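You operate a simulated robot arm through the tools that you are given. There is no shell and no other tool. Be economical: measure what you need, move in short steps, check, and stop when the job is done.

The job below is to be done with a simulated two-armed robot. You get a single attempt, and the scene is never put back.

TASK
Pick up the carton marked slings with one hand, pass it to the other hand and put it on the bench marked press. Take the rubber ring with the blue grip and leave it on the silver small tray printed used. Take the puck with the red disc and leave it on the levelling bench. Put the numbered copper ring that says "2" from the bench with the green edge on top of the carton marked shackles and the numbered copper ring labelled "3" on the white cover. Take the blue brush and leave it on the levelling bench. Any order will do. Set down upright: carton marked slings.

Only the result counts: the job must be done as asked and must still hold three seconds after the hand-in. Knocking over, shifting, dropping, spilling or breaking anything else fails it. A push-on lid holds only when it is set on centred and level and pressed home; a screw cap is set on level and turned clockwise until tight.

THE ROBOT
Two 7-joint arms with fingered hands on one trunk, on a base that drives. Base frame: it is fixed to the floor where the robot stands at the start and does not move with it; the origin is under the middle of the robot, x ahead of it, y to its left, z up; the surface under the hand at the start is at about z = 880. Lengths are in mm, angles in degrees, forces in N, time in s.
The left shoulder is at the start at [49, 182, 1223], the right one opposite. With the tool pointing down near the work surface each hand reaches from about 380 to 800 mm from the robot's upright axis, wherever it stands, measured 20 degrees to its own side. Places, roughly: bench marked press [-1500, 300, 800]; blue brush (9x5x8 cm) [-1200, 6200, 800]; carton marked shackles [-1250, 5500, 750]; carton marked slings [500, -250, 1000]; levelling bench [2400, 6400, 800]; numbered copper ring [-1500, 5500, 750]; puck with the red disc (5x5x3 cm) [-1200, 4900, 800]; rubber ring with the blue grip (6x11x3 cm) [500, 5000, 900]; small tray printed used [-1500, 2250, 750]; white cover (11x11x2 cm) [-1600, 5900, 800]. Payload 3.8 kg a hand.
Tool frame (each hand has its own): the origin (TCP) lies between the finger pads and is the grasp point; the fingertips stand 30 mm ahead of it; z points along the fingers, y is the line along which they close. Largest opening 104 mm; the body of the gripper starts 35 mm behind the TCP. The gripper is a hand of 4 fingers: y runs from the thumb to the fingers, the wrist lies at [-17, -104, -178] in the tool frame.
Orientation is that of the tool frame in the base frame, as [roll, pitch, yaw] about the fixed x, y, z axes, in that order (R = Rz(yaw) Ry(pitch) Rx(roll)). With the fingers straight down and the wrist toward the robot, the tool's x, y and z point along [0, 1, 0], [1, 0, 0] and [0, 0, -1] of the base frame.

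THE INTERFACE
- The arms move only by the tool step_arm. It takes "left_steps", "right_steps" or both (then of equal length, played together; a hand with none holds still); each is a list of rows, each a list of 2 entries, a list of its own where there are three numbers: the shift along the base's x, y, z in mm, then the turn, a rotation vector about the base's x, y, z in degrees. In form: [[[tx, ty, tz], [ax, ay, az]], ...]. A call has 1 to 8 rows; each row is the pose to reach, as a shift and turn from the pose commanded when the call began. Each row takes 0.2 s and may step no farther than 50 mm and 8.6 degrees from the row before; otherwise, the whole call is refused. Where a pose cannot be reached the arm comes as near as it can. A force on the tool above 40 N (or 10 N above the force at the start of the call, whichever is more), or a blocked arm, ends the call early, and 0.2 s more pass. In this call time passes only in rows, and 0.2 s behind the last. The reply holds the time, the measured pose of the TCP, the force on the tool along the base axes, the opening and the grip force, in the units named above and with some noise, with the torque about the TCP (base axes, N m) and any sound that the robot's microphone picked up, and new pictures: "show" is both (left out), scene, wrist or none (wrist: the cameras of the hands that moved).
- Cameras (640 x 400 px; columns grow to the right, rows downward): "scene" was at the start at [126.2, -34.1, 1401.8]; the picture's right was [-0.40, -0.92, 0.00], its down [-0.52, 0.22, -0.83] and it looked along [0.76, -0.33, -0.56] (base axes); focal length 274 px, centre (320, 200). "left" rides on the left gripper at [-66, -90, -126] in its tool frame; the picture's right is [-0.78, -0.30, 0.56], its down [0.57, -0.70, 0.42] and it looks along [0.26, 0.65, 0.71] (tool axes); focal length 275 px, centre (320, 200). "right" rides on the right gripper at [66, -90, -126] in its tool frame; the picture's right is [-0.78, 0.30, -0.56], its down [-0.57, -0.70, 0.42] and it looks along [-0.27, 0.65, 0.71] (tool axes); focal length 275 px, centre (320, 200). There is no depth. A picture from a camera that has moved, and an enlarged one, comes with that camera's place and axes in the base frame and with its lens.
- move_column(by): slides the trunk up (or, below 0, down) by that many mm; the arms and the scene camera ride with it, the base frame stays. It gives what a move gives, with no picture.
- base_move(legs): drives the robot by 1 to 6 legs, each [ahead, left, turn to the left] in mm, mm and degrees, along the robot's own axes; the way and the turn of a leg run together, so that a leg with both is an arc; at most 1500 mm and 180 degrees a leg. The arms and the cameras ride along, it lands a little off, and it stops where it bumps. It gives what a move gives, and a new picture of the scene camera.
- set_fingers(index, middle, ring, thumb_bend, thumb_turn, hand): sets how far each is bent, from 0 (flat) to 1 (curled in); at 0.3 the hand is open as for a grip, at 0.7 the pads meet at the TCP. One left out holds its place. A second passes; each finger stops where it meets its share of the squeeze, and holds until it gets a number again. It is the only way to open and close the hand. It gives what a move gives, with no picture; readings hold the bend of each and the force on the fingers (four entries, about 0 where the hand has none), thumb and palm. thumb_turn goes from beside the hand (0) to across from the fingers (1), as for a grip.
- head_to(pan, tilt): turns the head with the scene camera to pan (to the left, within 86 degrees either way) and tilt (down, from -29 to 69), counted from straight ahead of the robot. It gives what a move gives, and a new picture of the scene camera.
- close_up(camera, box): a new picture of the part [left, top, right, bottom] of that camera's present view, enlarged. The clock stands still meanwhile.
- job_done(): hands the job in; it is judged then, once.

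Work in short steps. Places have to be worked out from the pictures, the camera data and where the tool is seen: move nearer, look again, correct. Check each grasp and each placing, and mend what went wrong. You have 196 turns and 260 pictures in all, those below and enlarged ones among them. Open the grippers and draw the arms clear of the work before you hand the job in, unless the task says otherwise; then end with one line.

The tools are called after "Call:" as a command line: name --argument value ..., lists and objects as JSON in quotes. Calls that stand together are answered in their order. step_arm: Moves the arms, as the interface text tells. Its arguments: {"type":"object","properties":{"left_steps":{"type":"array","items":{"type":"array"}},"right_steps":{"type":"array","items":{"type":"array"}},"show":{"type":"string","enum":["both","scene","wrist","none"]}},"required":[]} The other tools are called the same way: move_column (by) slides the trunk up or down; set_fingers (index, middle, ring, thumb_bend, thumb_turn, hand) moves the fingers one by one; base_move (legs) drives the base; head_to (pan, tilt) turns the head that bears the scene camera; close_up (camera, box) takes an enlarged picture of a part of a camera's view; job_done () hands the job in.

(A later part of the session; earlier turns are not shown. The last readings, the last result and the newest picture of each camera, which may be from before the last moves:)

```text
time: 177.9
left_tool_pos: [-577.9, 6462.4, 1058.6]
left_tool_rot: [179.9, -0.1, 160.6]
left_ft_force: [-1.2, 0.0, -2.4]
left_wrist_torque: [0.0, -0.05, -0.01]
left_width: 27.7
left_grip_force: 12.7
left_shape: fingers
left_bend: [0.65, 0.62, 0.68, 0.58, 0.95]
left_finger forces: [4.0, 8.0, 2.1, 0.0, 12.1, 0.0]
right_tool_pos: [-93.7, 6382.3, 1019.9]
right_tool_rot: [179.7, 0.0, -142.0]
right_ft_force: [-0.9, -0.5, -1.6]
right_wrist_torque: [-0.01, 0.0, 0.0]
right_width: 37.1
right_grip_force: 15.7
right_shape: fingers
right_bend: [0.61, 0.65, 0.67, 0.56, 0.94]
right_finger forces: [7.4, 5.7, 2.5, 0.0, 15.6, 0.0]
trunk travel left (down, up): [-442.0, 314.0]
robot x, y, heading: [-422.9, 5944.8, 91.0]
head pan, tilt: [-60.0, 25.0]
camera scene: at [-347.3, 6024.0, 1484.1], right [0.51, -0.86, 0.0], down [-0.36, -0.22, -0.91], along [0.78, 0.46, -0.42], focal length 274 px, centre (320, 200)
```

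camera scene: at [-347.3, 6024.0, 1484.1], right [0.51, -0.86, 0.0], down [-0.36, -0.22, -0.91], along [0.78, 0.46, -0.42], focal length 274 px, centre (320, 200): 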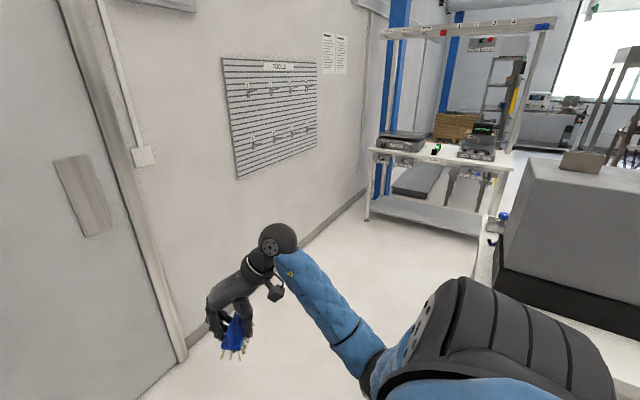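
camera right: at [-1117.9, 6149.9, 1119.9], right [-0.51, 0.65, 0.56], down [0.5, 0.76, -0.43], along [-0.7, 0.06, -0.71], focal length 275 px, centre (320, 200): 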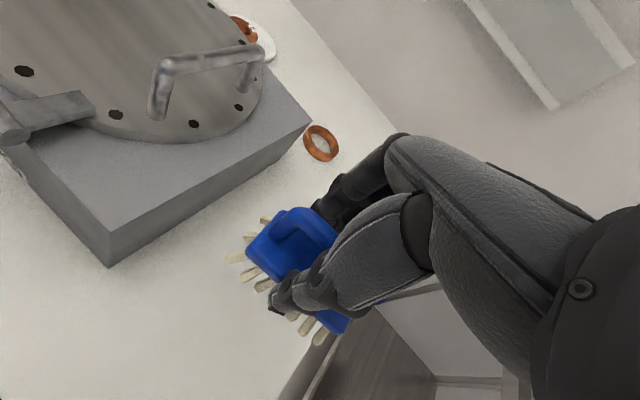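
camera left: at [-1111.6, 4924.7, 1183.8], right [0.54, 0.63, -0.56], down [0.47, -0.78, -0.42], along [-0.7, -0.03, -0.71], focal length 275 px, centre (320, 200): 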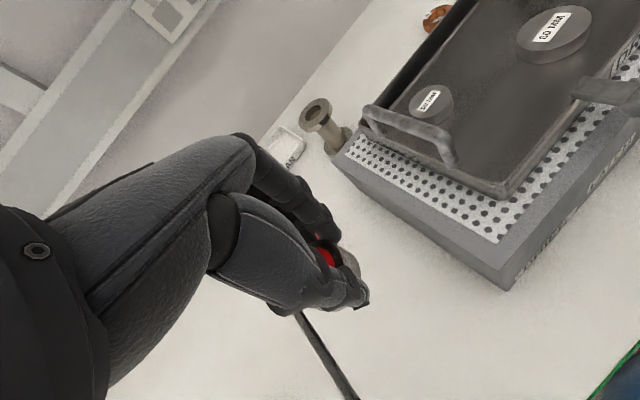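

I notice a small red spot on the cart's lower shelf, so I'll check both it and the puck in hand.

Call:
head_to --pan 10 --tilt 45

Call:
close_up --camera "scene" --box '[180, 150, 340, 280]'

Call:
close_up --camera "left" --box '[220, 160, 460, 350]'

```text
time: 179.3
left_tool_pos: [-577.6, 6462.0, 1059.7]
left_tool_rot: [179.9, -0.1, 160.6]
left_ft_force: [-0.1, -0.6, -2.6]
left_wrist_torque: [0.0, -0.03, 0.01]
left_width: 27.8
left_grip_force: 13.3
left_shape: fingers
left_bend: [0.65, 0.62, 0.68, 0.58, 0.95]
left_finger forces: [4.1, 8.0, 2.1, 0.0, 12.1, 0.0]
right_tool_pos: [-95.0, 6381.2, 1019.4]
right_tool_rot: [179.6, -0.1, -141.9]
right_ft_force: [-0.3, 0.3, -1.0]
right_wrist_torque: [0.01, 0.02, -0.01]
right_width: 37.2
right_grip_force: 15.0
right_shape: fingers
right_bend: [0.61, 0.65, 0.67, 0.56, 0.94]
right_finger forces: [7.4, 5.6, 2.5, 0.0, 15.5, 0.1]
trunk travel left (down, up): [-442.0, 314.0]
robot x, y, heading: [-427.0, 5943.3, 90.9]
head pan, tilt: [10.0, 45.0]
camera scene: at [-441.5, 6056.7, 1453.5], right [0.98, 0.19, 0.0], down [0.13, -0.69, -0.71], along [-0.13, 0.69, -0.71], focal length 274 px, centre (320, 200)
```

scene: 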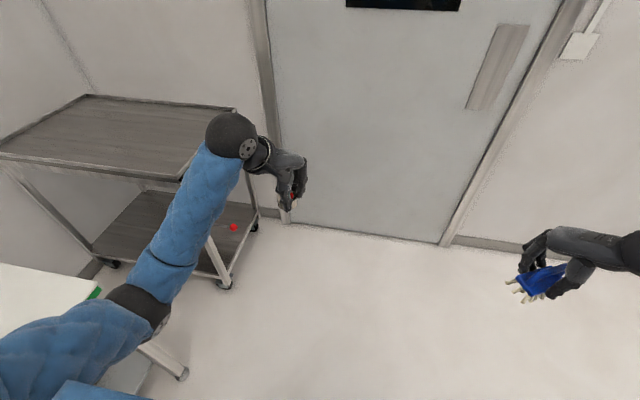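

```text
3.08 times, centred on (260, 215) of scene
camera zoom: at [-441.5, 6056.7, 1453.5], right [0.98, 0.19, 0.0], down [0.13, -0.69, -0.71], along [-0.13, 0.69, -0.71], focal length 844 px, centre (505, 154)
```

zoom: 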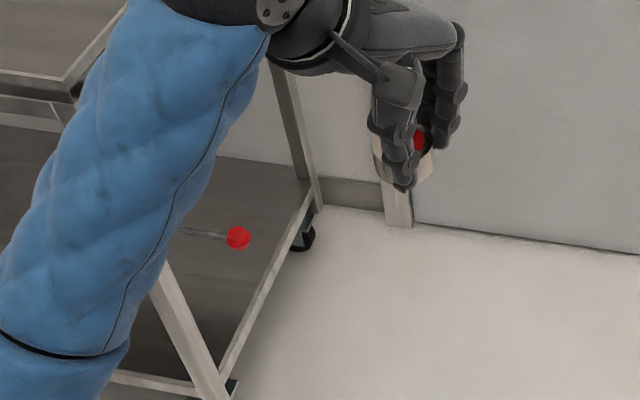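

```text
2.11 times, centred on (340, 255) of left
camera zoom: at [-544.4, 6356.0, 1183.3], right [0.63, -0.54, -0.56], down [-0.77, -0.47, -0.42], along [-0.04, 0.7, -0.71], focal length 580 px, centre (278, 84)
```

zoom: 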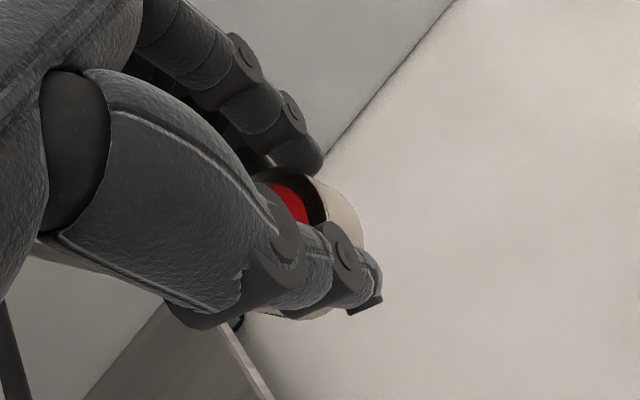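

The red spot is just the cart's brake knob and the puck is secure. I'll turn toward +x, strafe past the end of the middle bench, and drive toward the levelling bench.

Call:
base_move --legs '[[0, 0, -90.9], [0, 580, 0], [1200, 0, 0]]'

Call:
head_to --pan 0 --tilt 30

```text
time: 192.2
left_tool_pos: [1317.2, 6645.9, 1059.5]
left_tool_rot: [180.0, -0.2, 69.0]
left_ft_force: [0.4, -0.1, -2.8]
left_wrist_torque: [0.0, 0.01, -0.02]
left_width: 27.4
left_grip_force: 12.2
left_shape: fingers
left_bend: [0.65, 0.63, 0.68, 0.59, 0.95]
left_finger forces: [4.0, 7.6, 2.1, 0.1, 11.4, 0.1]
right_tool_pos: [1223.8, 6164.5, 1019.2]
right_tool_rot: [179.7, 0.0, 126.5]
right_ft_force: [0.9, -1.0, -1.5]
right_wrist_torque: [0.01, -0.03, 0.01]
right_width: 36.7
right_grip_force: 15.5
right_shape: fingers
right_bend: [0.61, 0.65, 0.67, 0.56, 0.94]
right_finger forces: [7.4, 5.5, 2.4, 0.0, 15.3, 0.0]
trunk travel left (down, up): [-442.0, 314.0]
robot x, y, heading: [795.3, 6506.1, -0.9]
head pan, tilt: [10.0, 45.0]
camera scene: at [905.3, 6519.9, 1453.5], right [0.16, -0.99, 0.0], down [-0.7, -0.11, -0.71], along [0.7, 0.11, -0.71], focal length 274 px, centre (320, 200)
```

scene: 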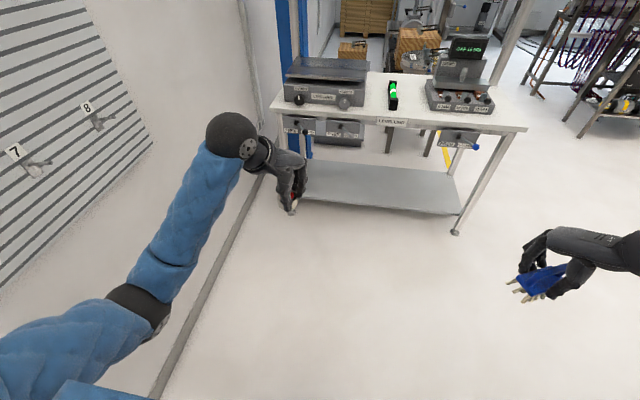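

```text
time: 193.0
left_tool_pos: [1317.7, 6645.7, 1059.0]
left_tool_rot: [179.9, -0.1, 69.0]
left_ft_force: [-1.1, -0.4, -2.8]
left_wrist_torque: [-0.08, 0.0, -0.02]
left_width: 27.5
left_grip_force: 12.3
left_shape: fingers
left_bend: [0.65, 0.63, 0.68, 0.59, 0.95]
left_finger forces: [4.0, 7.7, 2.1, 0.0, 11.5, 0.0]
right_tool_pos: [1223.8, 6165.1, 1020.2]
right_tool_rot: [179.7, 0.0, 126.5]
right_ft_force: [0.5, 0.0, -0.4]
right_wrist_torque: [0.0, 0.01, 0.0]
right_width: 36.6
right_grip_force: 15.4
right_shape: fingers
right_bend: [0.61, 0.65, 0.67, 0.56, 0.94]
right_finger forces: [7.4, 5.6, 2.4, 0.0, 15.3, 0.0]
trunk travel left (down, up): [-442.0, 314.0]
robot x, y, heading: [791.4, 6503.9, -1.0]
head pan, tilt: [0.0, 30.0]
camera scene: at [915.0, 6505.7, 1476.1], right [-0.02, -1.0, 0.0], down [-0.5, 0.01, -0.87], along [0.87, -0.01, -0.5], focal length 274 px, centre (320, 200)
```

scene: 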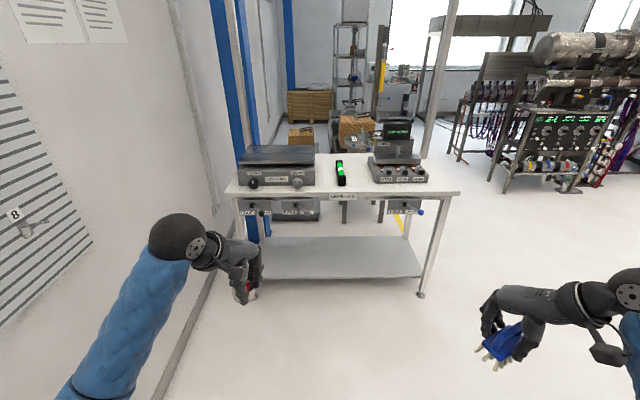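

This is the levelling bench with its instruments; its top is at z≈800. I'll drive closer, stopping short of its edge, and inspect for free space.

Call:
base_move --legs '[[720, 0, 1]]'

Call:
close_up --camera "scene" --box '[160, 100, 560, 350]'

```text
time: 196.9
left_tool_pos: [2026.1, 6651.8, 1057.7]
left_tool_rot: [-180.0, -0.2, 70.2]
left_ft_force: [0.1, -0.6, -3.5]
left_wrist_torque: [-0.02, 0.0, -0.01]
left_width: 27.5
left_grip_force: 12.7
left_shape: fingers
left_bend: [0.65, 0.63, 0.68, 0.59, 0.95]
left_finger forces: [4.1, 7.7, 2.1, 0.0, 11.5, 0.0]
right_tool_pos: [1942.7, 6169.2, 1020.1]
right_tool_rot: [179.7, 0.0, 127.6]
right_ft_force: [0.8, 0.1, -0.5]
right_wrist_torque: [-0.02, 0.02, 0.04]
right_width: 37.1
right_grip_force: 14.9
right_shape: fingers
right_bend: [0.61, 0.65, 0.67, 0.56, 0.94]
right_finger forces: [7.4, 5.5, 2.4, 0.1, 15.3, 0.0]
trunk travel left (down, up): [-442.0, 314.0]
robot x, y, heading: [1503.3, 6499.9, -0.0]
head pan, tilt: [0.0, 30.0]
camera scene: at [1626.1, 6504.2, 1476.1], right [0.0, -1.0, 0.0], down [-0.5, 0.0, -0.87], along [0.87, 0.0, -0.5], focal length 274 px, centre (320, 200)
```

scene: 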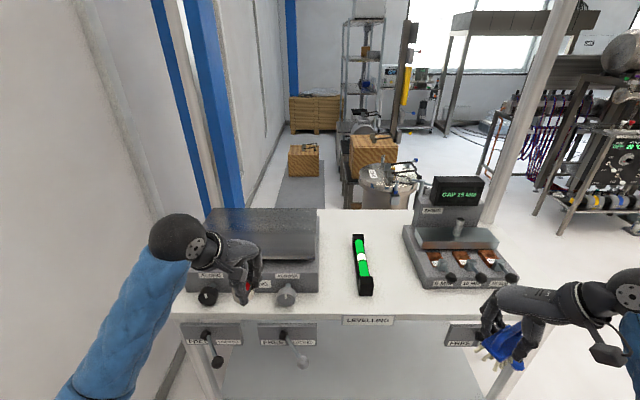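

```text
1.60 times, centred on (360, 225) of scene
camera zoom: at [1626.1, 6504.2, 1476.1], right [0.0, -1.0, 0.0], down [-0.5, 0.0, -0.87], along [0.87, 0.0, -0.5], focal length 439 px, centre (256, 160)
```

zoom: 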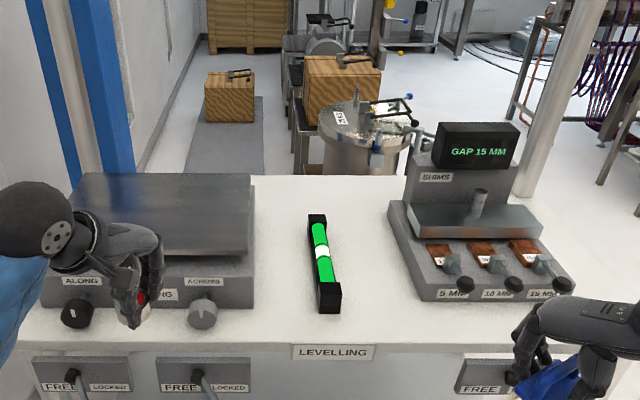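

There are two clear gaps: between the left instrument and the green level (y 6378–6512), and between the level and the shim block (y 6179–6325). I'll place the puck first and drive so the left hand hangs over the first gap.

Call:
base_move --legs '[[157, -200, 0]]'

Call:
step_arm --left_steps '[[[15, -5, -35], [0, 0, 0]], [[30, -10, -75], [0, 0, 0]], [[32, -10, -115], [0, 0, 0]]]' --show "both"

```text
time: 198.7
left_tool_pos: [2184.5, 6453.3, 1059.1]
left_tool_rot: [-180.0, -0.1, 70.3]
left_ft_force: [0.8, -0.4, -2.1]
left_wrist_torque: [-0.03, 0.04, 0.0]
left_width: 27.5
left_grip_force: 12.9
left_shape: fingers
left_bend: [0.65, 0.63, 0.68, 0.59, 0.95]
left_finger forces: [4.0, 7.9, 2.1, 0.0, 11.7, 0.1]
right_tool_pos: [2101.1, 5972.0, 1018.9]
right_tool_rot: [179.7, -0.2, 127.7]
right_ft_force: [0.1, -0.5, -0.2]
right_wrist_torque: [0.04, 0.04, 0.02]
right_width: 36.9
right_grip_force: 15.3
right_shape: fingers
right_bend: [0.61, 0.65, 0.67, 0.56, 0.94]
right_finger forces: [7.6, 5.5, 2.4, 0.0, 15.5, 0.1]
trunk travel left (down, up): [-442.0, 314.0]
robot x, y, heading: [1666.1, 6307.0, 0.6]
head pan, tilt: [0.0, 30.0]
camera scene: at [1784.9, 6304.8, 1476.0], right [0.01, -1.0, 0.0], down [-0.5, 0.0, -0.87], along [0.87, 0.01, -0.5], focal length 274 px, centre (320, 200)
```

scene: 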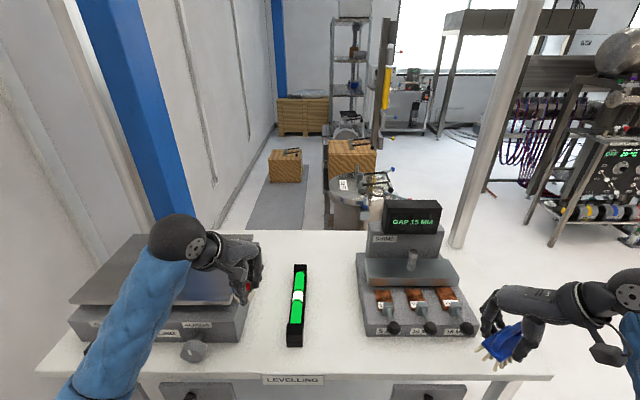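

```text
time: 199.5
left_tool_pos: [2213.4, 6444.8, 943.6]
left_tool_rot: [180.0, 0.0, 70.4]
left_ft_force: [0.4, 0.2, -2.3]
left_wrist_torque: [-0.04, 0.0, 0.0]
left_width: 27.3
left_grip_force: 12.8
left_shape: fingers
left_bend: [0.65, 0.63, 0.68, 0.59, 0.95]
left_finger forces: [3.9, 7.7, 2.3, 0.0, 11.6, 0.1]
right_tool_pos: [2099.6, 5972.0, 1020.3]
right_tool_rot: [179.7, 0.0, 127.7]
right_ft_force: [-0.5, 1.3, -0.7]
right_wrist_torque: [-0.01, -0.02, 0.02]
right_width: 36.7
right_grip_force: 15.5
right_shape: fingers
right_bend: [0.61, 0.65, 0.67, 0.56, 0.94]
right_finger forces: [7.4, 5.5, 2.5, 0.1, 15.3, 0.1]
trunk travel left (down, up): [-442.0, 314.0]
robot x, y, heading: [1664.4, 6308.5, 0.1]
head pan, tilt: [0.0, 30.0]
camera scene: at [1783.9, 6306.4, 1476.1], right [0.01, -1.0, 0.0], down [-0.5, 0.0, -0.87], along [0.87, 0.01, -0.5], focal length 274 px, centre (320, 200)
camera left: at [2107.2, 6413.5, 1067.9], right [-0.54, -0.63, -0.56], down [-0.47, 0.78, -0.42], along [0.7, 0.03, -0.71], focal length 275 px, centre (320, 200)
```

scene: 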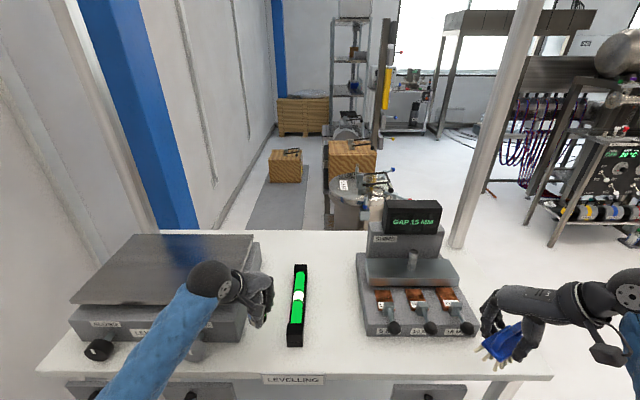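
left: 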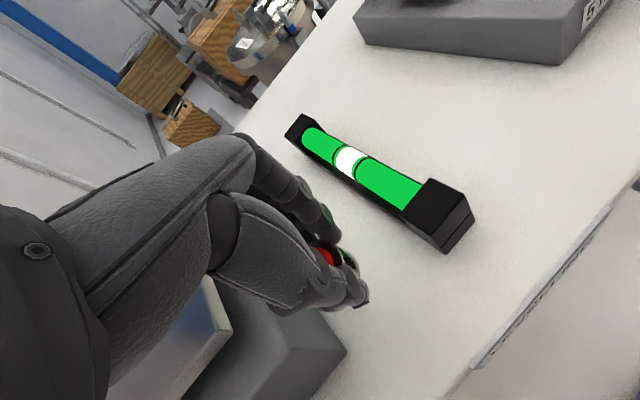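

The spot is clear. I'll lower the puck to the bench.

Call:
step_arm --left_steps '[[[-4, -4, -40], [0, 0, 0]], [[-8, -5, -75], [0, 0, 0]], [[-8, -5, -95], [0, 0, 0]], [[-8, -5, -102], [0, 0, 0]]]' --show "none"

```text
time: 200.6
left_tool_pos: [2213.2, 6436.2, 853.2]
left_tool_rot: [178.4, 0.1, 70.3]
left_ft_force: [-5.3, 1.7, 15.4]
left_wrist_torque: [0.11, 0.41, 0.02]
left_width: 26.6
left_grip_force: 14.4
left_shape: fingers
left_bend: [0.68, 0.64, 0.69, 0.59, 0.94]
left_finger forces: [1.9, 6.9, 2.0, 0.0, 18.2, 0.1]
right_tool_pos: [2101.1, 5972.1, 1020.5]
right_tool_rot: [179.7, 0.0, 127.7]
right_ft_force: [0.5, 0.6, -0.8]
right_wrist_torque: [0.0, 0.01, 0.02]
right_width: 36.4
right_grip_force: 15.9
right_shape: fingers
right_bend: [0.61, 0.65, 0.67, 0.56, 0.94]
right_finger forces: [7.5, 5.5, 2.5, 0.0, 15.4, 0.0]
trunk travel left (down, up): [-442.0, 314.0]
robot x, y, heading: [1665.9, 6302.5, 0.3]
head pan, tilt: [0.0, 30.0]
stopped in row 4 (left hand): the force on the tool passed its limit at 43 N (the readings are from after the stop); the commanded pose is now the measured one
```

There is firm contact (the bench is slightly higher here). I'll open and rise.

Call:
set_fingers --hand "left" --index 0.45 --middle 0.45 --ring 0.45 --thumb_bend 0.4

Call:
step_arm --left_steps '[[[0, 0, 20], [0, 0, 0]], [[0, 0, 60], [0, 0, 0]], [[0, 0, 100], [0, 0, 0]], [[0, 0, 140], [0, 0, 0]]]' --show "wrist"

```text
time: 201.6
left_tool_pos: [2211.9, 6436.5, 853.1]
left_tool_rot: [178.7, 0.1, 70.3]
left_ft_force: [-2.4, -2.2, 13.8]
left_wrist_torque: [-0.1, -0.35, -0.08]
left_width: 71.9
left_grip_force: 6.8
left_shape: fingers
left_bend: [0.45, 0.47, 0.45, 0.41, 0.97]
left_finger forces: [0.2, 12.8, 0.0, 0.1, 0.7, 0.0]
right_tool_pos: [2098.9, 5971.7, 1020.3]
right_tool_rot: [179.6, -0.1, 127.7]
right_ft_force: [0.7, -0.7, -0.4]
right_wrist_torque: [0.0, 0.01, 0.01]
right_width: 36.7
right_grip_force: 15.1
right_shape: fingers
right_bend: [0.61, 0.65, 0.67, 0.56, 0.94]
right_finger forces: [7.4, 5.5, 2.5, 0.0, 15.4, 0.1]
trunk travel left (down, up): [-442.0, 314.0]
robot x, y, heading: [1666.6, 6304.4, 0.6]
head pan, tilt: [0.0, 30.0]
```

```text
time: 202.6
left_tool_pos: [2212.8, 6435.5, 990.0]
left_tool_rot: [178.9, 0.0, 70.3]
left_ft_force: [1.1, -0.1, -0.5]
left_wrist_torque: [0.0, -0.04, -0.03]
left_width: 72.5
left_grip_force: 0.0
left_shape: fingers
left_bend: [0.45, 0.45, 0.45, 0.4, 0.97]
left_finger forces: [0.1, 0.1, 0.0, 0.0, 0.0, 0.0]
right_tool_pos: [2100.5, 5971.7, 1019.3]
right_tool_rot: [179.7, 0.0, 127.7]
right_ft_force: [0.8, 0.4, -1.9]
right_wrist_torque: [0.0, 0.02, 0.01]
right_width: 36.5
right_grip_force: 15.5
right_shape: fingers
right_bend: [0.61, 0.65, 0.67, 0.56, 0.94]
right_finger forces: [7.4, 5.4, 2.4, 0.1, 15.4, 0.0]
trunk travel left (down, up): [-442.0, 314.0]
robot x, y, heading: [1666.1, 6300.1, 0.4]
head pan, tilt: [0.0, 30.0]
camera left: at [2104.0, 6406.1, 1113.2], right [-0.53, -0.63, -0.56], down [-0.46, 0.77, -0.44], along [0.71, 0.03, -0.7], focal length 275 px, centre (320, 200)
```

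left: 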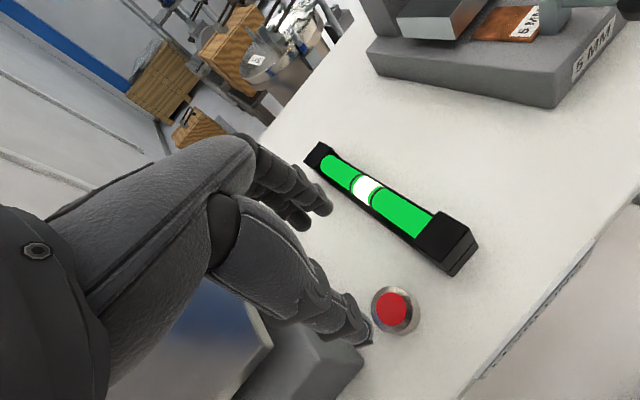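

The puck stands on the levelling bench. Next is the brush: I'll raise the left hand, shift the base left, and bring the right hand over the second gap.

Call:
step_arm --left_steps '[[[-15, 0, 30], [0, 0, 0]], [[-30, 0, 60], [0, 0, 0]], [[-50, 0, 80], [0, 0, 0]]]' --show "none"

Call:
base_move --legs '[[0, 150, 0]]'

Call:
step_arm --right_steps '[[[20, 25, 0], [0, 0, 0]], [[40, 50, 0], [0, 0, 0]], [[65, 80, 0], [0, 0, 0]], [[90, 110, 0], [0, 0, 0]], [[105, 130, -20], [0, 0, 0]], [[105, 130, -60], [0, 0, 0]]]' --show "wrist"

```text
time: 203.4
left_tool_pos: [2162.1, 6436.8, 1071.4]
left_tool_rot: [178.7, 0.1, 70.3]
left_ft_force: [-1.1, 0.0, -0.3]
left_wrist_torque: [-0.01, -0.03, -0.01]
left_width: 72.7
left_grip_force: 0.0
left_shape: fingers
left_bend: [0.45, 0.45, 0.45, 0.4, 0.97]
left_finger forces: [0.0, 0.1, 0.0, 0.1, 0.0, 0.1]
right_tool_pos: [2099.4, 5972.8, 1020.7]
right_tool_rot: [179.7, 0.0, 127.7]
right_ft_force: [-0.4, -0.7, -0.6]
right_wrist_torque: [0.01, -0.02, -0.02]
right_width: 36.6
right_grip_force: 15.1
right_shape: fingers
right_bend: [0.61, 0.65, 0.67, 0.56, 0.94]
right_finger forces: [7.3, 5.5, 2.3, 0.0, 15.4, 0.0]
trunk travel left (down, up): [-442.0, 314.0]
robot x, y, heading: [1663.3, 6306.0, 0.7]
head pan, tilt: [0.0, 30.0]
```

```text
time: 204.8
left_tool_pos: [2161.1, 6587.2, 1071.5]
left_tool_rot: [178.7, 0.1, 70.2]
left_ft_force: [-0.5, 0.2, 0.0]
left_wrist_torque: [0.03, -0.02, 0.03]
left_width: 72.8
left_grip_force: 0.2
left_shape: fingers
left_bend: [0.45, 0.45, 0.45, 0.4, 0.97]
left_finger forces: [0.0, 0.0, 0.0, 0.0, 0.0, 0.1]
right_tool_pos: [2097.7, 6122.0, 1020.9]
right_tool_rot: [179.8, 0.1, 127.7]
right_ft_force: [-0.2, 0.8, -0.5]
right_wrist_torque: [-0.03, 0.03, 0.03]
right_width: 36.9
right_grip_force: 14.8
right_shape: fingers
right_bend: [0.61, 0.65, 0.67, 0.56, 0.94]
right_finger forces: [7.4, 5.5, 2.4, 0.1, 15.4, 0.0]
trunk travel left (down, up): [-442.0, 314.0]
robot x, y, heading: [1665.4, 6455.6, 0.5]
head pan, tilt: [0.0, 30.0]
camera scene: at [1782.7, 6456.5, 1476.2], right [0.01, -1.0, 0.0], down [-0.5, 0.0, -0.87], along [0.87, 0.0, -0.5], focal length 274 px, centre (320, 200)
```

scene: 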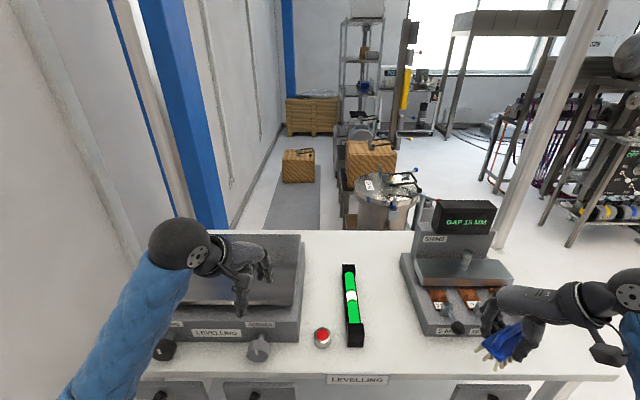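

```text
time: 206.2
left_tool_pos: [2160.0, 6584.9, 1071.5]
left_tool_rot: [178.8, 0.0, 70.3]
left_ft_force: [-0.2, -0.6, 0.4]
left_wrist_torque: [-0.01, -0.02, 0.03]
left_width: 72.4
left_grip_force: 0.1
left_shape: fingers
left_bend: [0.45, 0.45, 0.45, 0.4, 0.97]
left_finger forces: [0.1, 0.0, 0.0, 0.0, 0.0, 0.0]
right_tool_pos: [2204.7, 6250.5, 958.7]
right_tool_rot: [179.8, 0.0, 127.7]
right_ft_force: [0.2, -0.5, -0.6]
right_wrist_torque: [0.0, 0.03, 0.0]
right_width: 37.0
right_grip_force: 15.6
right_shape: fingers
right_bend: [0.61, 0.65, 0.67, 0.56, 0.94]
right_finger forces: [7.4, 5.5, 2.3, 0.0, 15.3, 0.0]
trunk travel left (down, up): [-442.0, 314.0]
robot x, y, heading: [1664.1, 6453.7, 0.5]
head pan, tilt: [0.0, 30.0]
camera right: at [2092.9, 6247.5, 1083.6], right [0.71, -0.43, 0.56], down [-0.2, -0.88, -0.43], along [0.68, 0.19, -0.71], focal length 275 px, centre (320, 200)
```

right: 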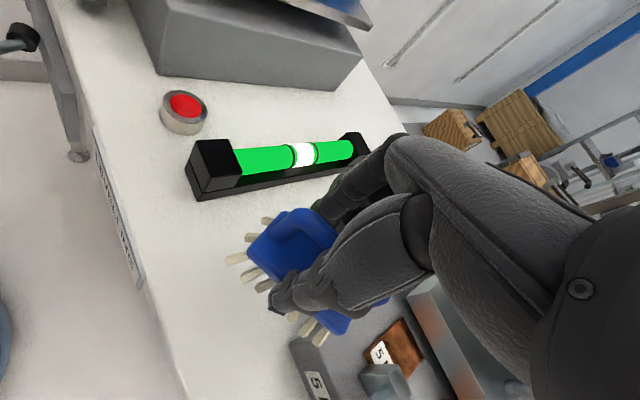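

The brush end is close to the shim block, so I'll shift +17 mm in y and lower it.

Call:
step_arm --right_steps '[[[-6, 17, 0], [0, 0, 0]], [[-6, 17, -40], [0, 0, 0]], [[-6, 17, -75], [0, 0, 0]], [[-6, 17, -88], [0, 0, 0]]]' --show "wrist"

```text
time: 207.2
left_tool_pos: [2161.3, 6585.0, 1072.0]
left_tool_rot: [178.7, 0.1, 70.4]
left_ft_force: [-1.5, 0.1, 0.7]
left_wrist_torque: [0.01, -0.02, 0.01]
left_width: 72.7
left_grip_force: 0.0
left_shape: fingers
left_bend: [0.45, 0.45, 0.45, 0.4, 0.97]
left_finger forces: [0.0, 0.1, 0.0, 0.0, 0.1, 0.0]
right_tool_pos: [2199.6, 6267.9, 873.0]
right_tool_rot: [179.5, 0.0, 127.8]
right_ft_force: [0.6, -1.3, 5.4]
right_wrist_torque: [-0.02, 0.13, -0.01]
right_width: 36.7
right_grip_force: 15.4
right_shape: fingers
right_bend: [0.61, 0.65, 0.67, 0.56, 0.94]
right_finger forces: [7.7, 5.5, 2.6, 0.1, 15.4, 0.0]
trunk travel left (down, up): [-442.0, 314.0]
robot x, y, heading: [1663.6, 6451.9, 0.7]
head pan, tilt: [0.0, 30.0]
camera right: at [2086.8, 6264.2, 997.4], right [0.7, -0.43, 0.56], down [-0.2, -0.88, -0.43], along [0.68, 0.19, -0.71], focal length 275 px, centre (320, 200)
```

right: 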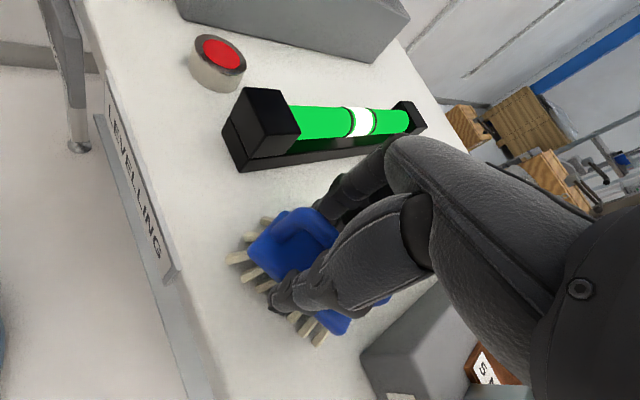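

The bristles are touching. I'll lower 3 mm more, open, and rise.

Call:
step_arm --right_steps '[[[0, 0, -3], [0, 0, 0]]]' --show "none"

Call:
set_fingers --hand "right" --index 0.42 --middle 0.42 --ring 0.42 --thumb_bend 0.4

Call:
step_arm --right_steps '[[[0, 0, 20], [0, 0, 0]], [[0, 0, 60], [0, 0, 0]], [[0, 0, 100], [0, 0, 0]], [[0, 0, 140], [0, 0, 0]], [[0, 0, 180], [0, 0, 0]]]' --show "wrist"

```text
time: 207.6
left_tool_pos: [2160.0, 6584.5, 1071.1]
left_tool_rot: [178.7, 0.0, 70.2]
left_ft_force: [-1.0, 0.7, 0.0]
left_wrist_torque: [0.03, 0.0, -0.01]
left_width: 72.9
left_grip_force: 0.0
left_shape: fingers
left_bend: [0.45, 0.45, 0.45, 0.4, 0.97]
left_finger forces: [0.1, 0.0, 0.0, 0.1, 0.0, 0.1]
right_tool_pos: [2199.5, 6267.6, 871.7]
right_tool_rot: [179.3, 0.3, 127.8]
right_ft_force: [1.9, -0.3, 16.3]
right_wrist_torque: [-0.12, 0.22, 0.03]
right_width: 36.3
right_grip_force: 16.5
right_shape: fingers
right_bend: [0.61, 0.65, 0.67, 0.56, 0.95]
right_finger forces: [8.4, 6.0, 2.9, 0.0, 15.9, 0.0]
trunk travel left (down, up): [-442.0, 314.0]
robot x, y, heading: [1667.6, 6449.5, 0.2]
head pan, tilt: [0.0, 30.0]
```

```text
time: 208.6
left_tool_pos: [2161.4, 6583.8, 1071.4]
left_tool_rot: [178.8, 0.0, 70.2]
left_ft_force: [0.6, 0.4, -0.4]
left_wrist_torque: [0.01, -0.03, 0.02]
left_width: 72.7
left_grip_force: 0.0
left_shape: fingers
left_bend: [0.45, 0.45, 0.45, 0.4, 0.97]
left_finger forces: [0.1, 0.0, 0.0, 0.0, 0.0, 0.0]
right_tool_pos: [2198.3, 6267.8, 869.2]
right_tool_rot: [179.7, 0.0, 127.7]
right_ft_force: [0.3, 0.8, -0.1]
right_wrist_torque: [-0.02, -0.01, 0.01]
right_width: 76.6
right_grip_force: 0.0
right_shape: fingers
right_bend: [0.42, 0.42, 0.42, 0.4, 0.97]
right_finger forces: [0.0, 0.1, 0.0, 0.0, 0.0, 0.1]
trunk travel left (down, up): [-442.0, 314.0]
robot x, y, heading: [1662.1, 6452.6, 0.5]
head pan, tilt: [0.0, 30.0]
```

```text
time: 209.8
left_tool_pos: [2161.3, 6584.8, 1070.9]
left_tool_rot: [178.8, 0.0, 70.4]
left_ft_force: [0.6, -0.3, -0.1]
left_wrist_torque: [0.02, 0.01, 0.02]
left_width: 72.5
left_grip_force: 0.2
left_shape: fingers
left_bend: [0.45, 0.45, 0.45, 0.4, 0.97]
left_finger forces: [0.1, 0.0, 0.0, 0.0, 0.0, 0.0]
right_tool_pos: [2197.0, 6267.5, 1049.2]
right_tool_rot: [179.8, 0.0, 127.7]
right_ft_force: [-0.8, -0.7, -0.3]
right_wrist_torque: [-0.03, 0.0, 0.0]
right_width: 76.3
right_grip_force: 0.0
right_shape: fingers
right_bend: [0.42, 0.42, 0.42, 0.4, 0.97]
right_finger forces: [0.1, 0.0, 0.0, 0.0, 0.1, 0.0]
trunk travel left (down, up): [-442.0, 314.0]
robot x, y, heading: [1666.6, 6454.0, 0.3]
head pan, tilt: [0.0, 30.0]
camera right: at [2085.5, 6264.5, 1174.1], right [0.71, -0.43, 0.56], down [-0.2, -0.88, -0.43], along [0.68, 0.19, -0.71], focal length 275 px, centre (320, 200)
```

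right: 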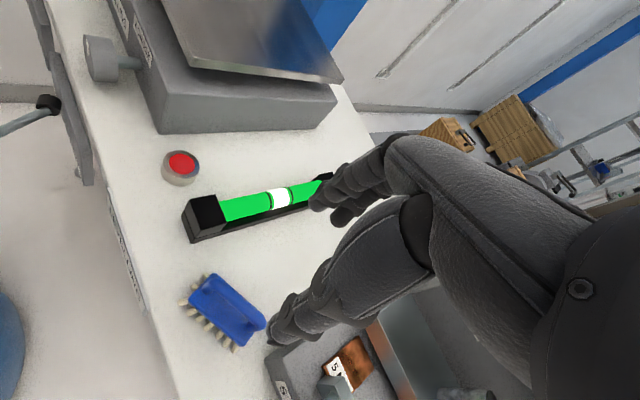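

The brush stands on the levelling bench. Now for the rubber ring: I'll back out to the aisle and strafe along the middle bench.

Call:
base_move --legs '[[-1000, 0, 0], [-1000, 0, -0.3], [0, -1400, 0]]'

```text
time: 226.2
left_tool_pos: [192.1, 5176.2, 1070.7]
left_tool_rot: [178.7, 0.0, 70.5]
left_ft_force: [1.1, 0.2, -0.5]
left_wrist_torque: [0.0, -0.04, -0.03]
left_width: 72.8
left_grip_force: 0.0
left_shape: fingers
left_bend: [0.45, 0.45, 0.45, 0.4, 0.97]
left_finger forces: [0.0, 0.2, 0.0, 0.1, 0.1, 0.1]
right_tool_pos: [229.7, 4858.9, 1049.4]
right_tool_rot: [179.7, 0.0, 127.8]
right_ft_force: [-0.4, -0.2, -0.2]
right_wrist_torque: [0.03, -0.01, -0.02]
right_width: 76.6
right_grip_force: 0.0
right_shape: fingers
right_bend: [0.42, 0.42, 0.42, 0.4, 0.97]
right_finger forces: [0.0, 0.0, 0.0, 0.1, 0.0, 0.0]
trunk travel left (down, up): [-442.0, 314.0]
robot x, y, heading: [-308.9, 5042.1, 0.4]
head pan, tilt: [0.0, 30.0]
camera scene: at [-186.2, 5043.6, 1476.2], right [0.01, -1.0, 0.0], down [-0.5, 0.0, -0.87], along [0.87, 0.01, -0.5], focal length 274 px, centre (320, 200)
```

scene: 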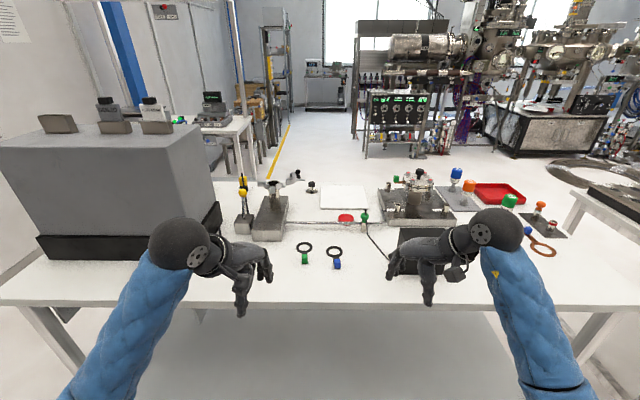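

Call:
close_up --camera "scene" --box '[220, 160, 480, 310]'

Call:
close_up --camera "scene" --box '[440, 160, 620, 290]'

```text
2.46 times, centred on (350, 235) of scene
camera zoom: at [-186.2, 5043.6, 1476.2], right [0.01, -1.0, 0.0], down [-0.5, 0.0, -0.87], along [0.87, 0.01, -0.5], focal length 675 px, centre (246, 114)
```

zoom: 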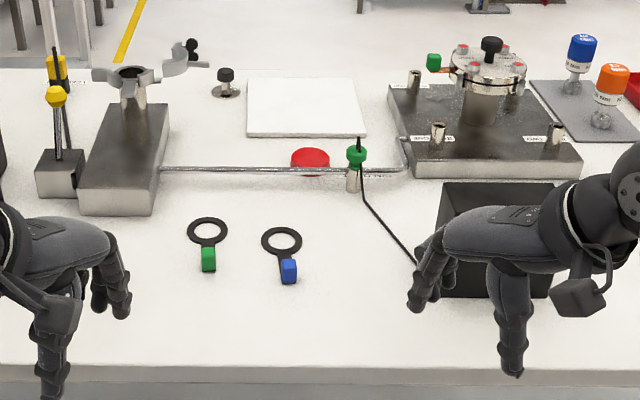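

```text
3.08 times, centred on (530, 225) of scene
camera zoom: at [-186.2, 5043.6, 1476.2], right [0.01, -1.0, 0.0], down [-0.5, 0.0, -0.87], along [0.87, 0.01, -0.5], focal length 844 px, centre (-326, 123)
```

zoom: 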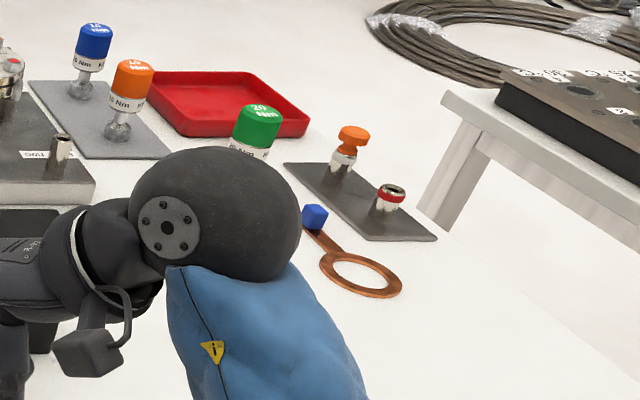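

The black rubber ring with the blue grip is in the middle; the copper one at right with a blue grip is a decoy. The grip is at about (434, 4999). I'll move closer and turn the left hand to line up.

Call:
base_move --legs '[[235, 88, 0]]'

Call:
step_arm --left_steps '[[[0, -25, 0], [0, 0, 5]], [[0, -55, -10], [0, 0, 10]], [[0, -90, -20], [0, 0, 15]], [[0, -130, -30], [0, 0, 20]], [[0, -175, -40], [0, 0, 22]], [[3, -215, -60], [0, 0, 22]], [[5, -245, -80], [0, 0, 22]]]' --show "both"

```text
time: 228.0
left_tool_pos: [424.6, 5265.2, 1070.5]
left_tool_rot: [178.8, 0.2, 70.4]
left_ft_force: [-0.1, 0.5, -0.8]
left_wrist_torque: [-0.01, 0.01, 0.01]
left_width: 72.7
left_grip_force: 0.1
left_shape: fingers
left_bend: [0.45, 0.45, 0.45, 0.4, 0.97]
left_finger forces: [0.0, 0.0, 0.0, 0.0, 0.0, 0.1]
right_tool_pos: [460.2, 4949.1, 1047.3]
right_tool_rot: [179.9, 0.0, 128.0]
right_ft_force: [0.4, 0.5, -0.4]
right_wrist_torque: [0.0, 0.03, 0.02]
right_width: 76.7
right_grip_force: 0.1
right_shape: fingers
right_bend: [0.42, 0.42, 0.42, 0.4, 0.97]
right_finger forces: [0.0, 0.0, 0.0, 0.0, 0.1, 0.1]
trunk travel left (down, up): [-442.0, 314.0]
robot x, y, heading: [-72.5, 5130.0, 0.4]
head pan, tilt: [0.0, 30.0]
camera scene: at [46.8, 5134.6, 1476.0], right [0.01, -1.0, 0.0], down [-0.5, 0.0, -0.87], along [0.87, 0.01, -0.5], focal length 274 px, centre (320, 200)
```

scene: 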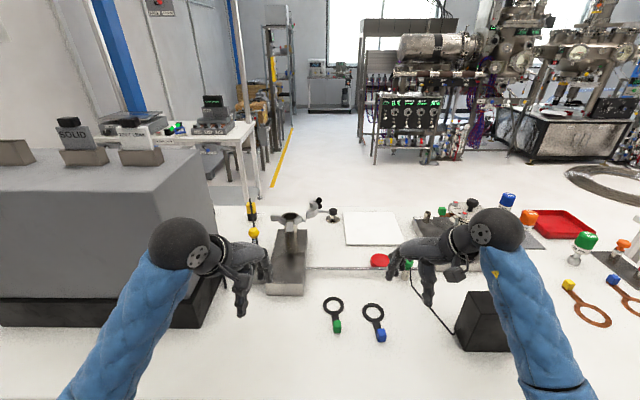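

```text
time: 229.7
left_tool_pos: [459.1, 5097.4, 959.4]
left_tool_rot: [177.3, -7.1, 97.1]
left_ft_force: [0.8, 0.5, 1.1]
left_wrist_torque: [0.02, 0.0, -0.01]
left_width: 73.0
left_grip_force: 0.0
left_shape: fingers
left_bend: [0.45, 0.45, 0.45, 0.4, 0.97]
left_finger forces: [0.0, 0.1, 0.0, 0.1, 0.1, 0.1]
right_tool_pos: [460.1, 4948.9, 1048.6]
right_tool_rot: [179.8, 0.0, 128.0]
right_ft_force: [0.4, -0.5, 0.6]
right_wrist_torque: [0.01, -0.02, 0.01]
right_width: 76.3
right_grip_force: 0.2
right_shape: fingers
right_bend: [0.42, 0.42, 0.42, 0.4, 0.97]
right_finger forces: [0.0, 0.1, 0.0, 0.1, 0.0, 0.0]
trunk travel left (down, up): [-442.0, 314.0]
robot x, y, heading: [-73.5, 5128.7, 0.5]
head pan, tilt: [0.0, 30.0]
stopped in row 7 (left hand): the arm was blocked; the commanded pose is now the measured one
camera scene: at [45.1, 5134.1, 1476.2], right [0.01, -1.0, 0.0], down [-0.5, 0.0, -0.87], along [0.87, 0.01, -0.5], focal length 274 px, centre (320, 200)
camera left: at [373.2, 5006.7, 1070.8], right [-0.18, -0.73, -0.66], down [-0.75, 0.54, -0.39], along [0.63, 0.43, -0.64], focal length 275 px, centre (320, 200)
```

scene: 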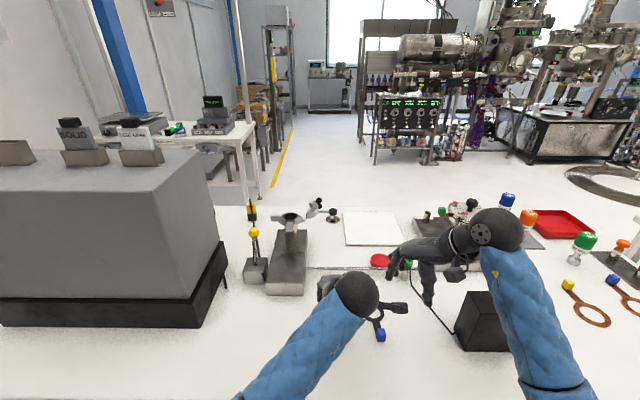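
left: 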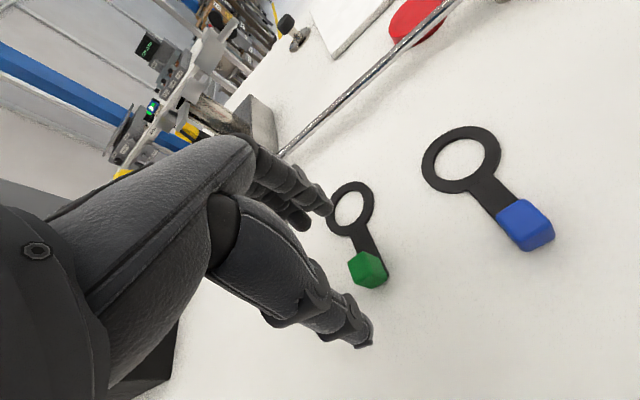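

I confirmed the grip block at (433, 5001), top z≈905, bench 880, with the ring pointing +x. The right hand suits this better, so I'll move the left away and turn the right to close along y.

Call:
step_arm --left_steps '[[[0, 10, 30], [-3, 1, -4]], [[-5, 30, 60], [-7.3, 1.8, -8]], [[-10, 70, 80], [-7.3, 1.8, -13]], [[-15, 110, 95], [-7.3, 1.8, -18]], [[-20, 150, 105], [-7.3, 1.8, -23]], [[-25, 185, 110], [-7.3, 1.8, -27]], [[-30, 185, 110], [-7.3, 1.8, -27]]]' --right_steps '[[[0, 5, 0], [0, 0, 7.4]], [[-5, 10, 0], [0, 0, 14.8]], [[-10, 20, -5], [0, 0, 22]], [[-15, 30, -15], [0, 0, 29.5]], [[-20, 40, -30], [0, 0, 37]], [[-25, 48, -45], [0, 0, 44.5]], [[-27, 52, -50], [0, 0, 52]]]' --show "wrist"

```text
time: 231.3
left_tool_pos: [426.5, 5279.7, 1070.5]
left_tool_rot: [178.3, 0.6, 69.7]
left_ft_force: [0.1, -0.9, 0.3]
left_wrist_torque: [0.0, 0.01, -0.01]
left_width: 72.6
left_grip_force: 0.1
left_shape: fingers
left_bend: [0.45, 0.45, 0.45, 0.4, 0.97]
left_finger forces: [0.1, 0.1, 0.1, 0.1, 0.1, 0.0]
right_tool_pos: [433.5, 5000.7, 998.5]
right_tool_rot: [179.6, 0.0, -180.0]
right_ft_force: [-0.8, 0.2, 0.6]
right_wrist_torque: [0.01, 0.01, -0.03]
right_width: 76.2
right_grip_force: 0.1
right_shape: fingers
right_bend: [0.42, 0.42, 0.42, 0.4, 0.97]
right_finger forces: [0.0, 0.1, 0.0, 0.0, 0.0, 0.0]
trunk travel left (down, up): [-442.0, 314.0]
robot x, y, heading: [-75.1, 5134.3, 0.3]
head pan, tilt: [0.0, 30.0]
camera right: at [367.6, 4909.2, 1123.2], right [0.78, 0.29, 0.56], down [0.57, -0.7, -0.43], along [0.27, 0.65, -0.71], focal length 275 px, centre (320, 200)
camera left: at [317.1, 5251.7, 1192.8], right [-0.53, -0.64, -0.56], down [-0.45, 0.77, -0.45], along [0.72, 0.01, -0.7], focal length 275 px, centre (320, 200)
```

right: 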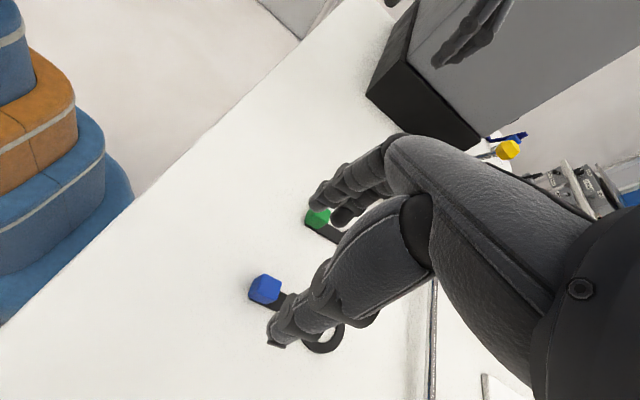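
left: 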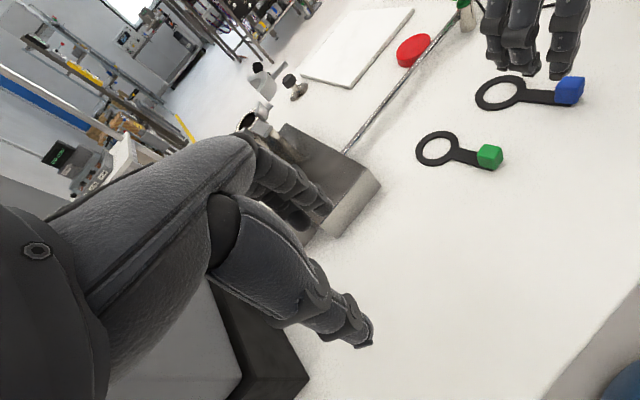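

The block lies almost exactly below the right TCP. I'll descend and close.

Call:
step_arm --right_steps '[[[1, -3, -35], [0, 0, 0]], [[2, -5, -65], [0, 0, 0]], [[2, -5, -82], [0, 0, 0]]]' --show "wrist"

Call:
set_fingers --hand "right" --index 0.75 --middle 0.75 --ring 0.75 --thumb_bend 0.72

Call:
close_up --camera "right" --box '[160, 100, 480, 400]'

```text
time: 232.1
left_tool_pos: [427.3, 5280.3, 1068.5]
left_tool_rot: [178.5, 0.6, 69.8]
left_ft_force: [0.8, 0.5, 0.6]
left_wrist_torque: [0.0, 0.01, -0.03]
left_width: 72.8
left_grip_force: 0.1
left_shape: fingers
left_bend: [0.45, 0.45, 0.45, 0.4, 0.97]
left_finger forces: [0.0, 0.0, 0.0, 0.1, 0.0, 0.1]
right_tool_pos: [434.7, 4995.2, 917.5]
right_tool_rot: [179.7, 0.0, 179.8]
right_ft_force: [-0.2, -0.4, 0.6]
right_wrist_torque: [-0.01, -0.01, -0.03]
right_width: 76.3
right_grip_force: 0.1
right_shape: fingers
right_bend: [0.42, 0.42, 0.42, 0.4, 0.97]
right_finger forces: [0.0, 0.0, 0.0, 0.0, 0.0, 0.0]
trunk travel left (down, up): [-442.0, 314.0]
robot x, y, heading: [-72.8, 5131.1, 0.4]
head pan, tilt: [0.0, 30.0]
camera right: at [369.3, 4904.8, 1041.5], right [0.78, 0.29, 0.56], down [0.57, -0.7, -0.43], along [0.27, 0.65, -0.71], focal length 275 px, centre (320, 200)
```

right: 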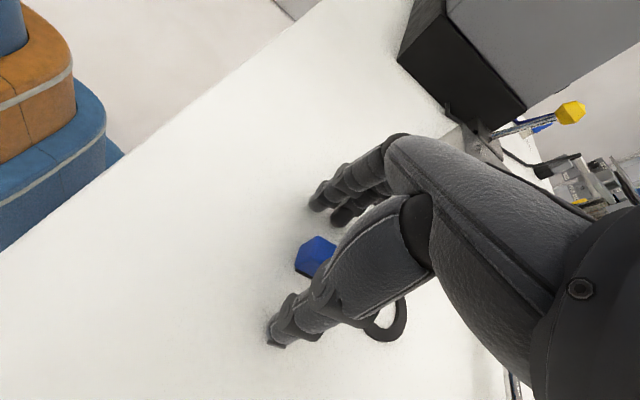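

```text
time: 233.1
left_tool_pos: [427.6, 5279.6, 1070.1]
left_tool_rot: [178.3, 0.6, 69.8]
left_ft_force: [0.1, 0.0, -0.3]
left_wrist_torque: [0.01, 0.01, 0.0]
left_width: 72.7
left_grip_force: 0.1
left_shape: fingers
left_bend: [0.45, 0.45, 0.45, 0.4, 0.97]
left_finger forces: [0.1, 0.0, 0.1, 0.0, 0.1, 0.0]
right_tool_pos: [434.9, 4994.6, 916.6]
right_tool_rot: [179.6, 0.1, 180.0]
right_ft_force: [0.7, -0.1, -0.7]
right_wrist_torque: [0.0, 0.04, 0.0]
right_width: 14.4
right_grip_force: 12.8
right_shape: fingers
right_bend: [0.73, 0.74, 0.75, 0.64, 0.95]
right_finger forces: [7.5, 4.5, 0.0, 0.1, 12.6, 0.1]
trunk travel left (down, up): [-442.0, 314.0]
robot x, y, heading: [-71.2, 5129.3, 0.4]
head pan, tilt: [0.0, 30.0]
```

```text
1.33 times, centred on (320, 250) of right
camera zoom: at [369.2, 4905.1, 1041.9], right [0.78, 0.29, 0.56], down [0.57, -0.7, -0.43], along [0.27, 0.65, -0.71], focal length 367 px, centre (320, 133)
```

zoom: 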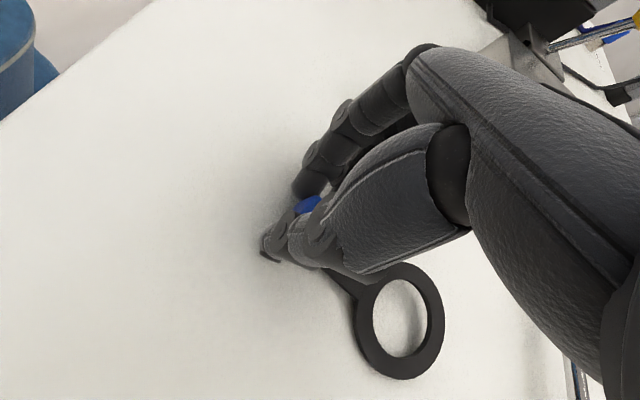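

The block is gripped, though the ring swivelled a bit. I'll lift and check.

Call:
step_arm --right_steps '[[[0, 0, 15], [0, 0, 0]], [[0, 0, 50], [0, 0, 0]], [[0, 0, 90], [0, 0, 0]], [[0, 0, 130], [0, 0, 0]]]' --show "both"

```text
time: 234.1
left_tool_pos: [426.4, 5279.8, 1069.7]
left_tool_rot: [178.3, 0.6, 69.8]
left_ft_force: [0.1, -0.4, 0.3]
left_wrist_torque: [0.01, -0.01, -0.01]
left_width: 72.6
left_grip_force: 0.1
left_shape: fingers
left_bend: [0.45, 0.45, 0.45, 0.4, 0.97]
left_finger forces: [0.1, 0.0, 0.1, 0.1, 0.1, 0.0]
right_tool_pos: [435.8, 4994.5, 1047.4]
right_tool_rot: [179.7, -0.1, 179.9]
right_ft_force: [0.7, 0.0, -0.9]
right_wrist_torque: [0.03, 0.01, 0.0]
right_width: 14.3
right_grip_force: 12.5
right_shape: fingers
right_bend: [0.73, 0.74, 0.75, 0.64, 0.95]
right_finger forces: [7.3, 4.7, 0.0, 0.1, 12.8, 0.0]
trunk travel left (down, up): [-442.0, 314.0]
robot x, y, heading: [-74.4, 5130.4, 0.4]
head pan, tilt: [0.0, 30.0]
camera scene: at [45.2, 5134.3, 1476.2], right [0.01, -1.0, 0.0], down [-0.5, 0.0, -0.87], along [0.87, 0.01, -0.5], focal length 274 px, centre (320, 200)
camera right: at [370.0, 4904.8, 1171.6], right [0.78, 0.29, 0.56], down [0.57, -0.7, -0.43], along [0.27, 0.65, -0.71], focal length 275 px, centre (320, 200)
```

scene: 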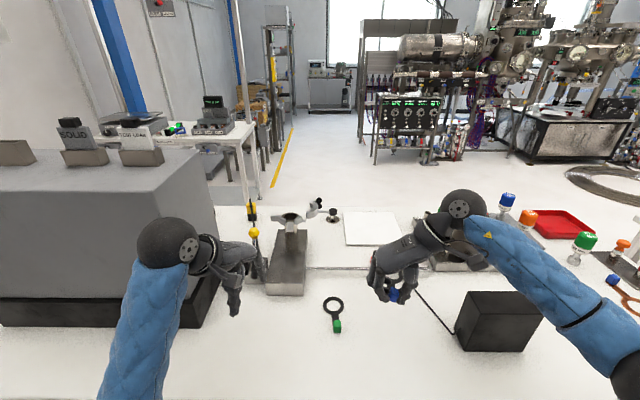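
right: 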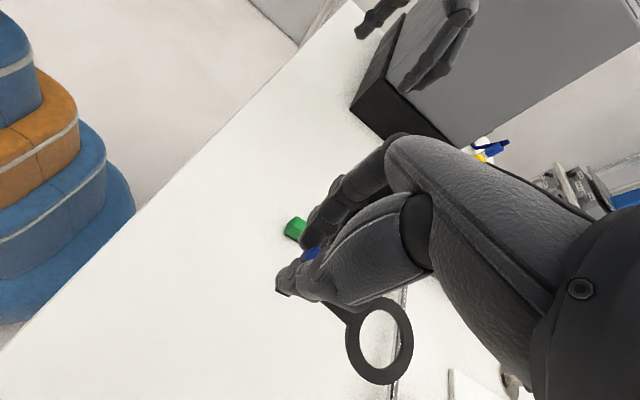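

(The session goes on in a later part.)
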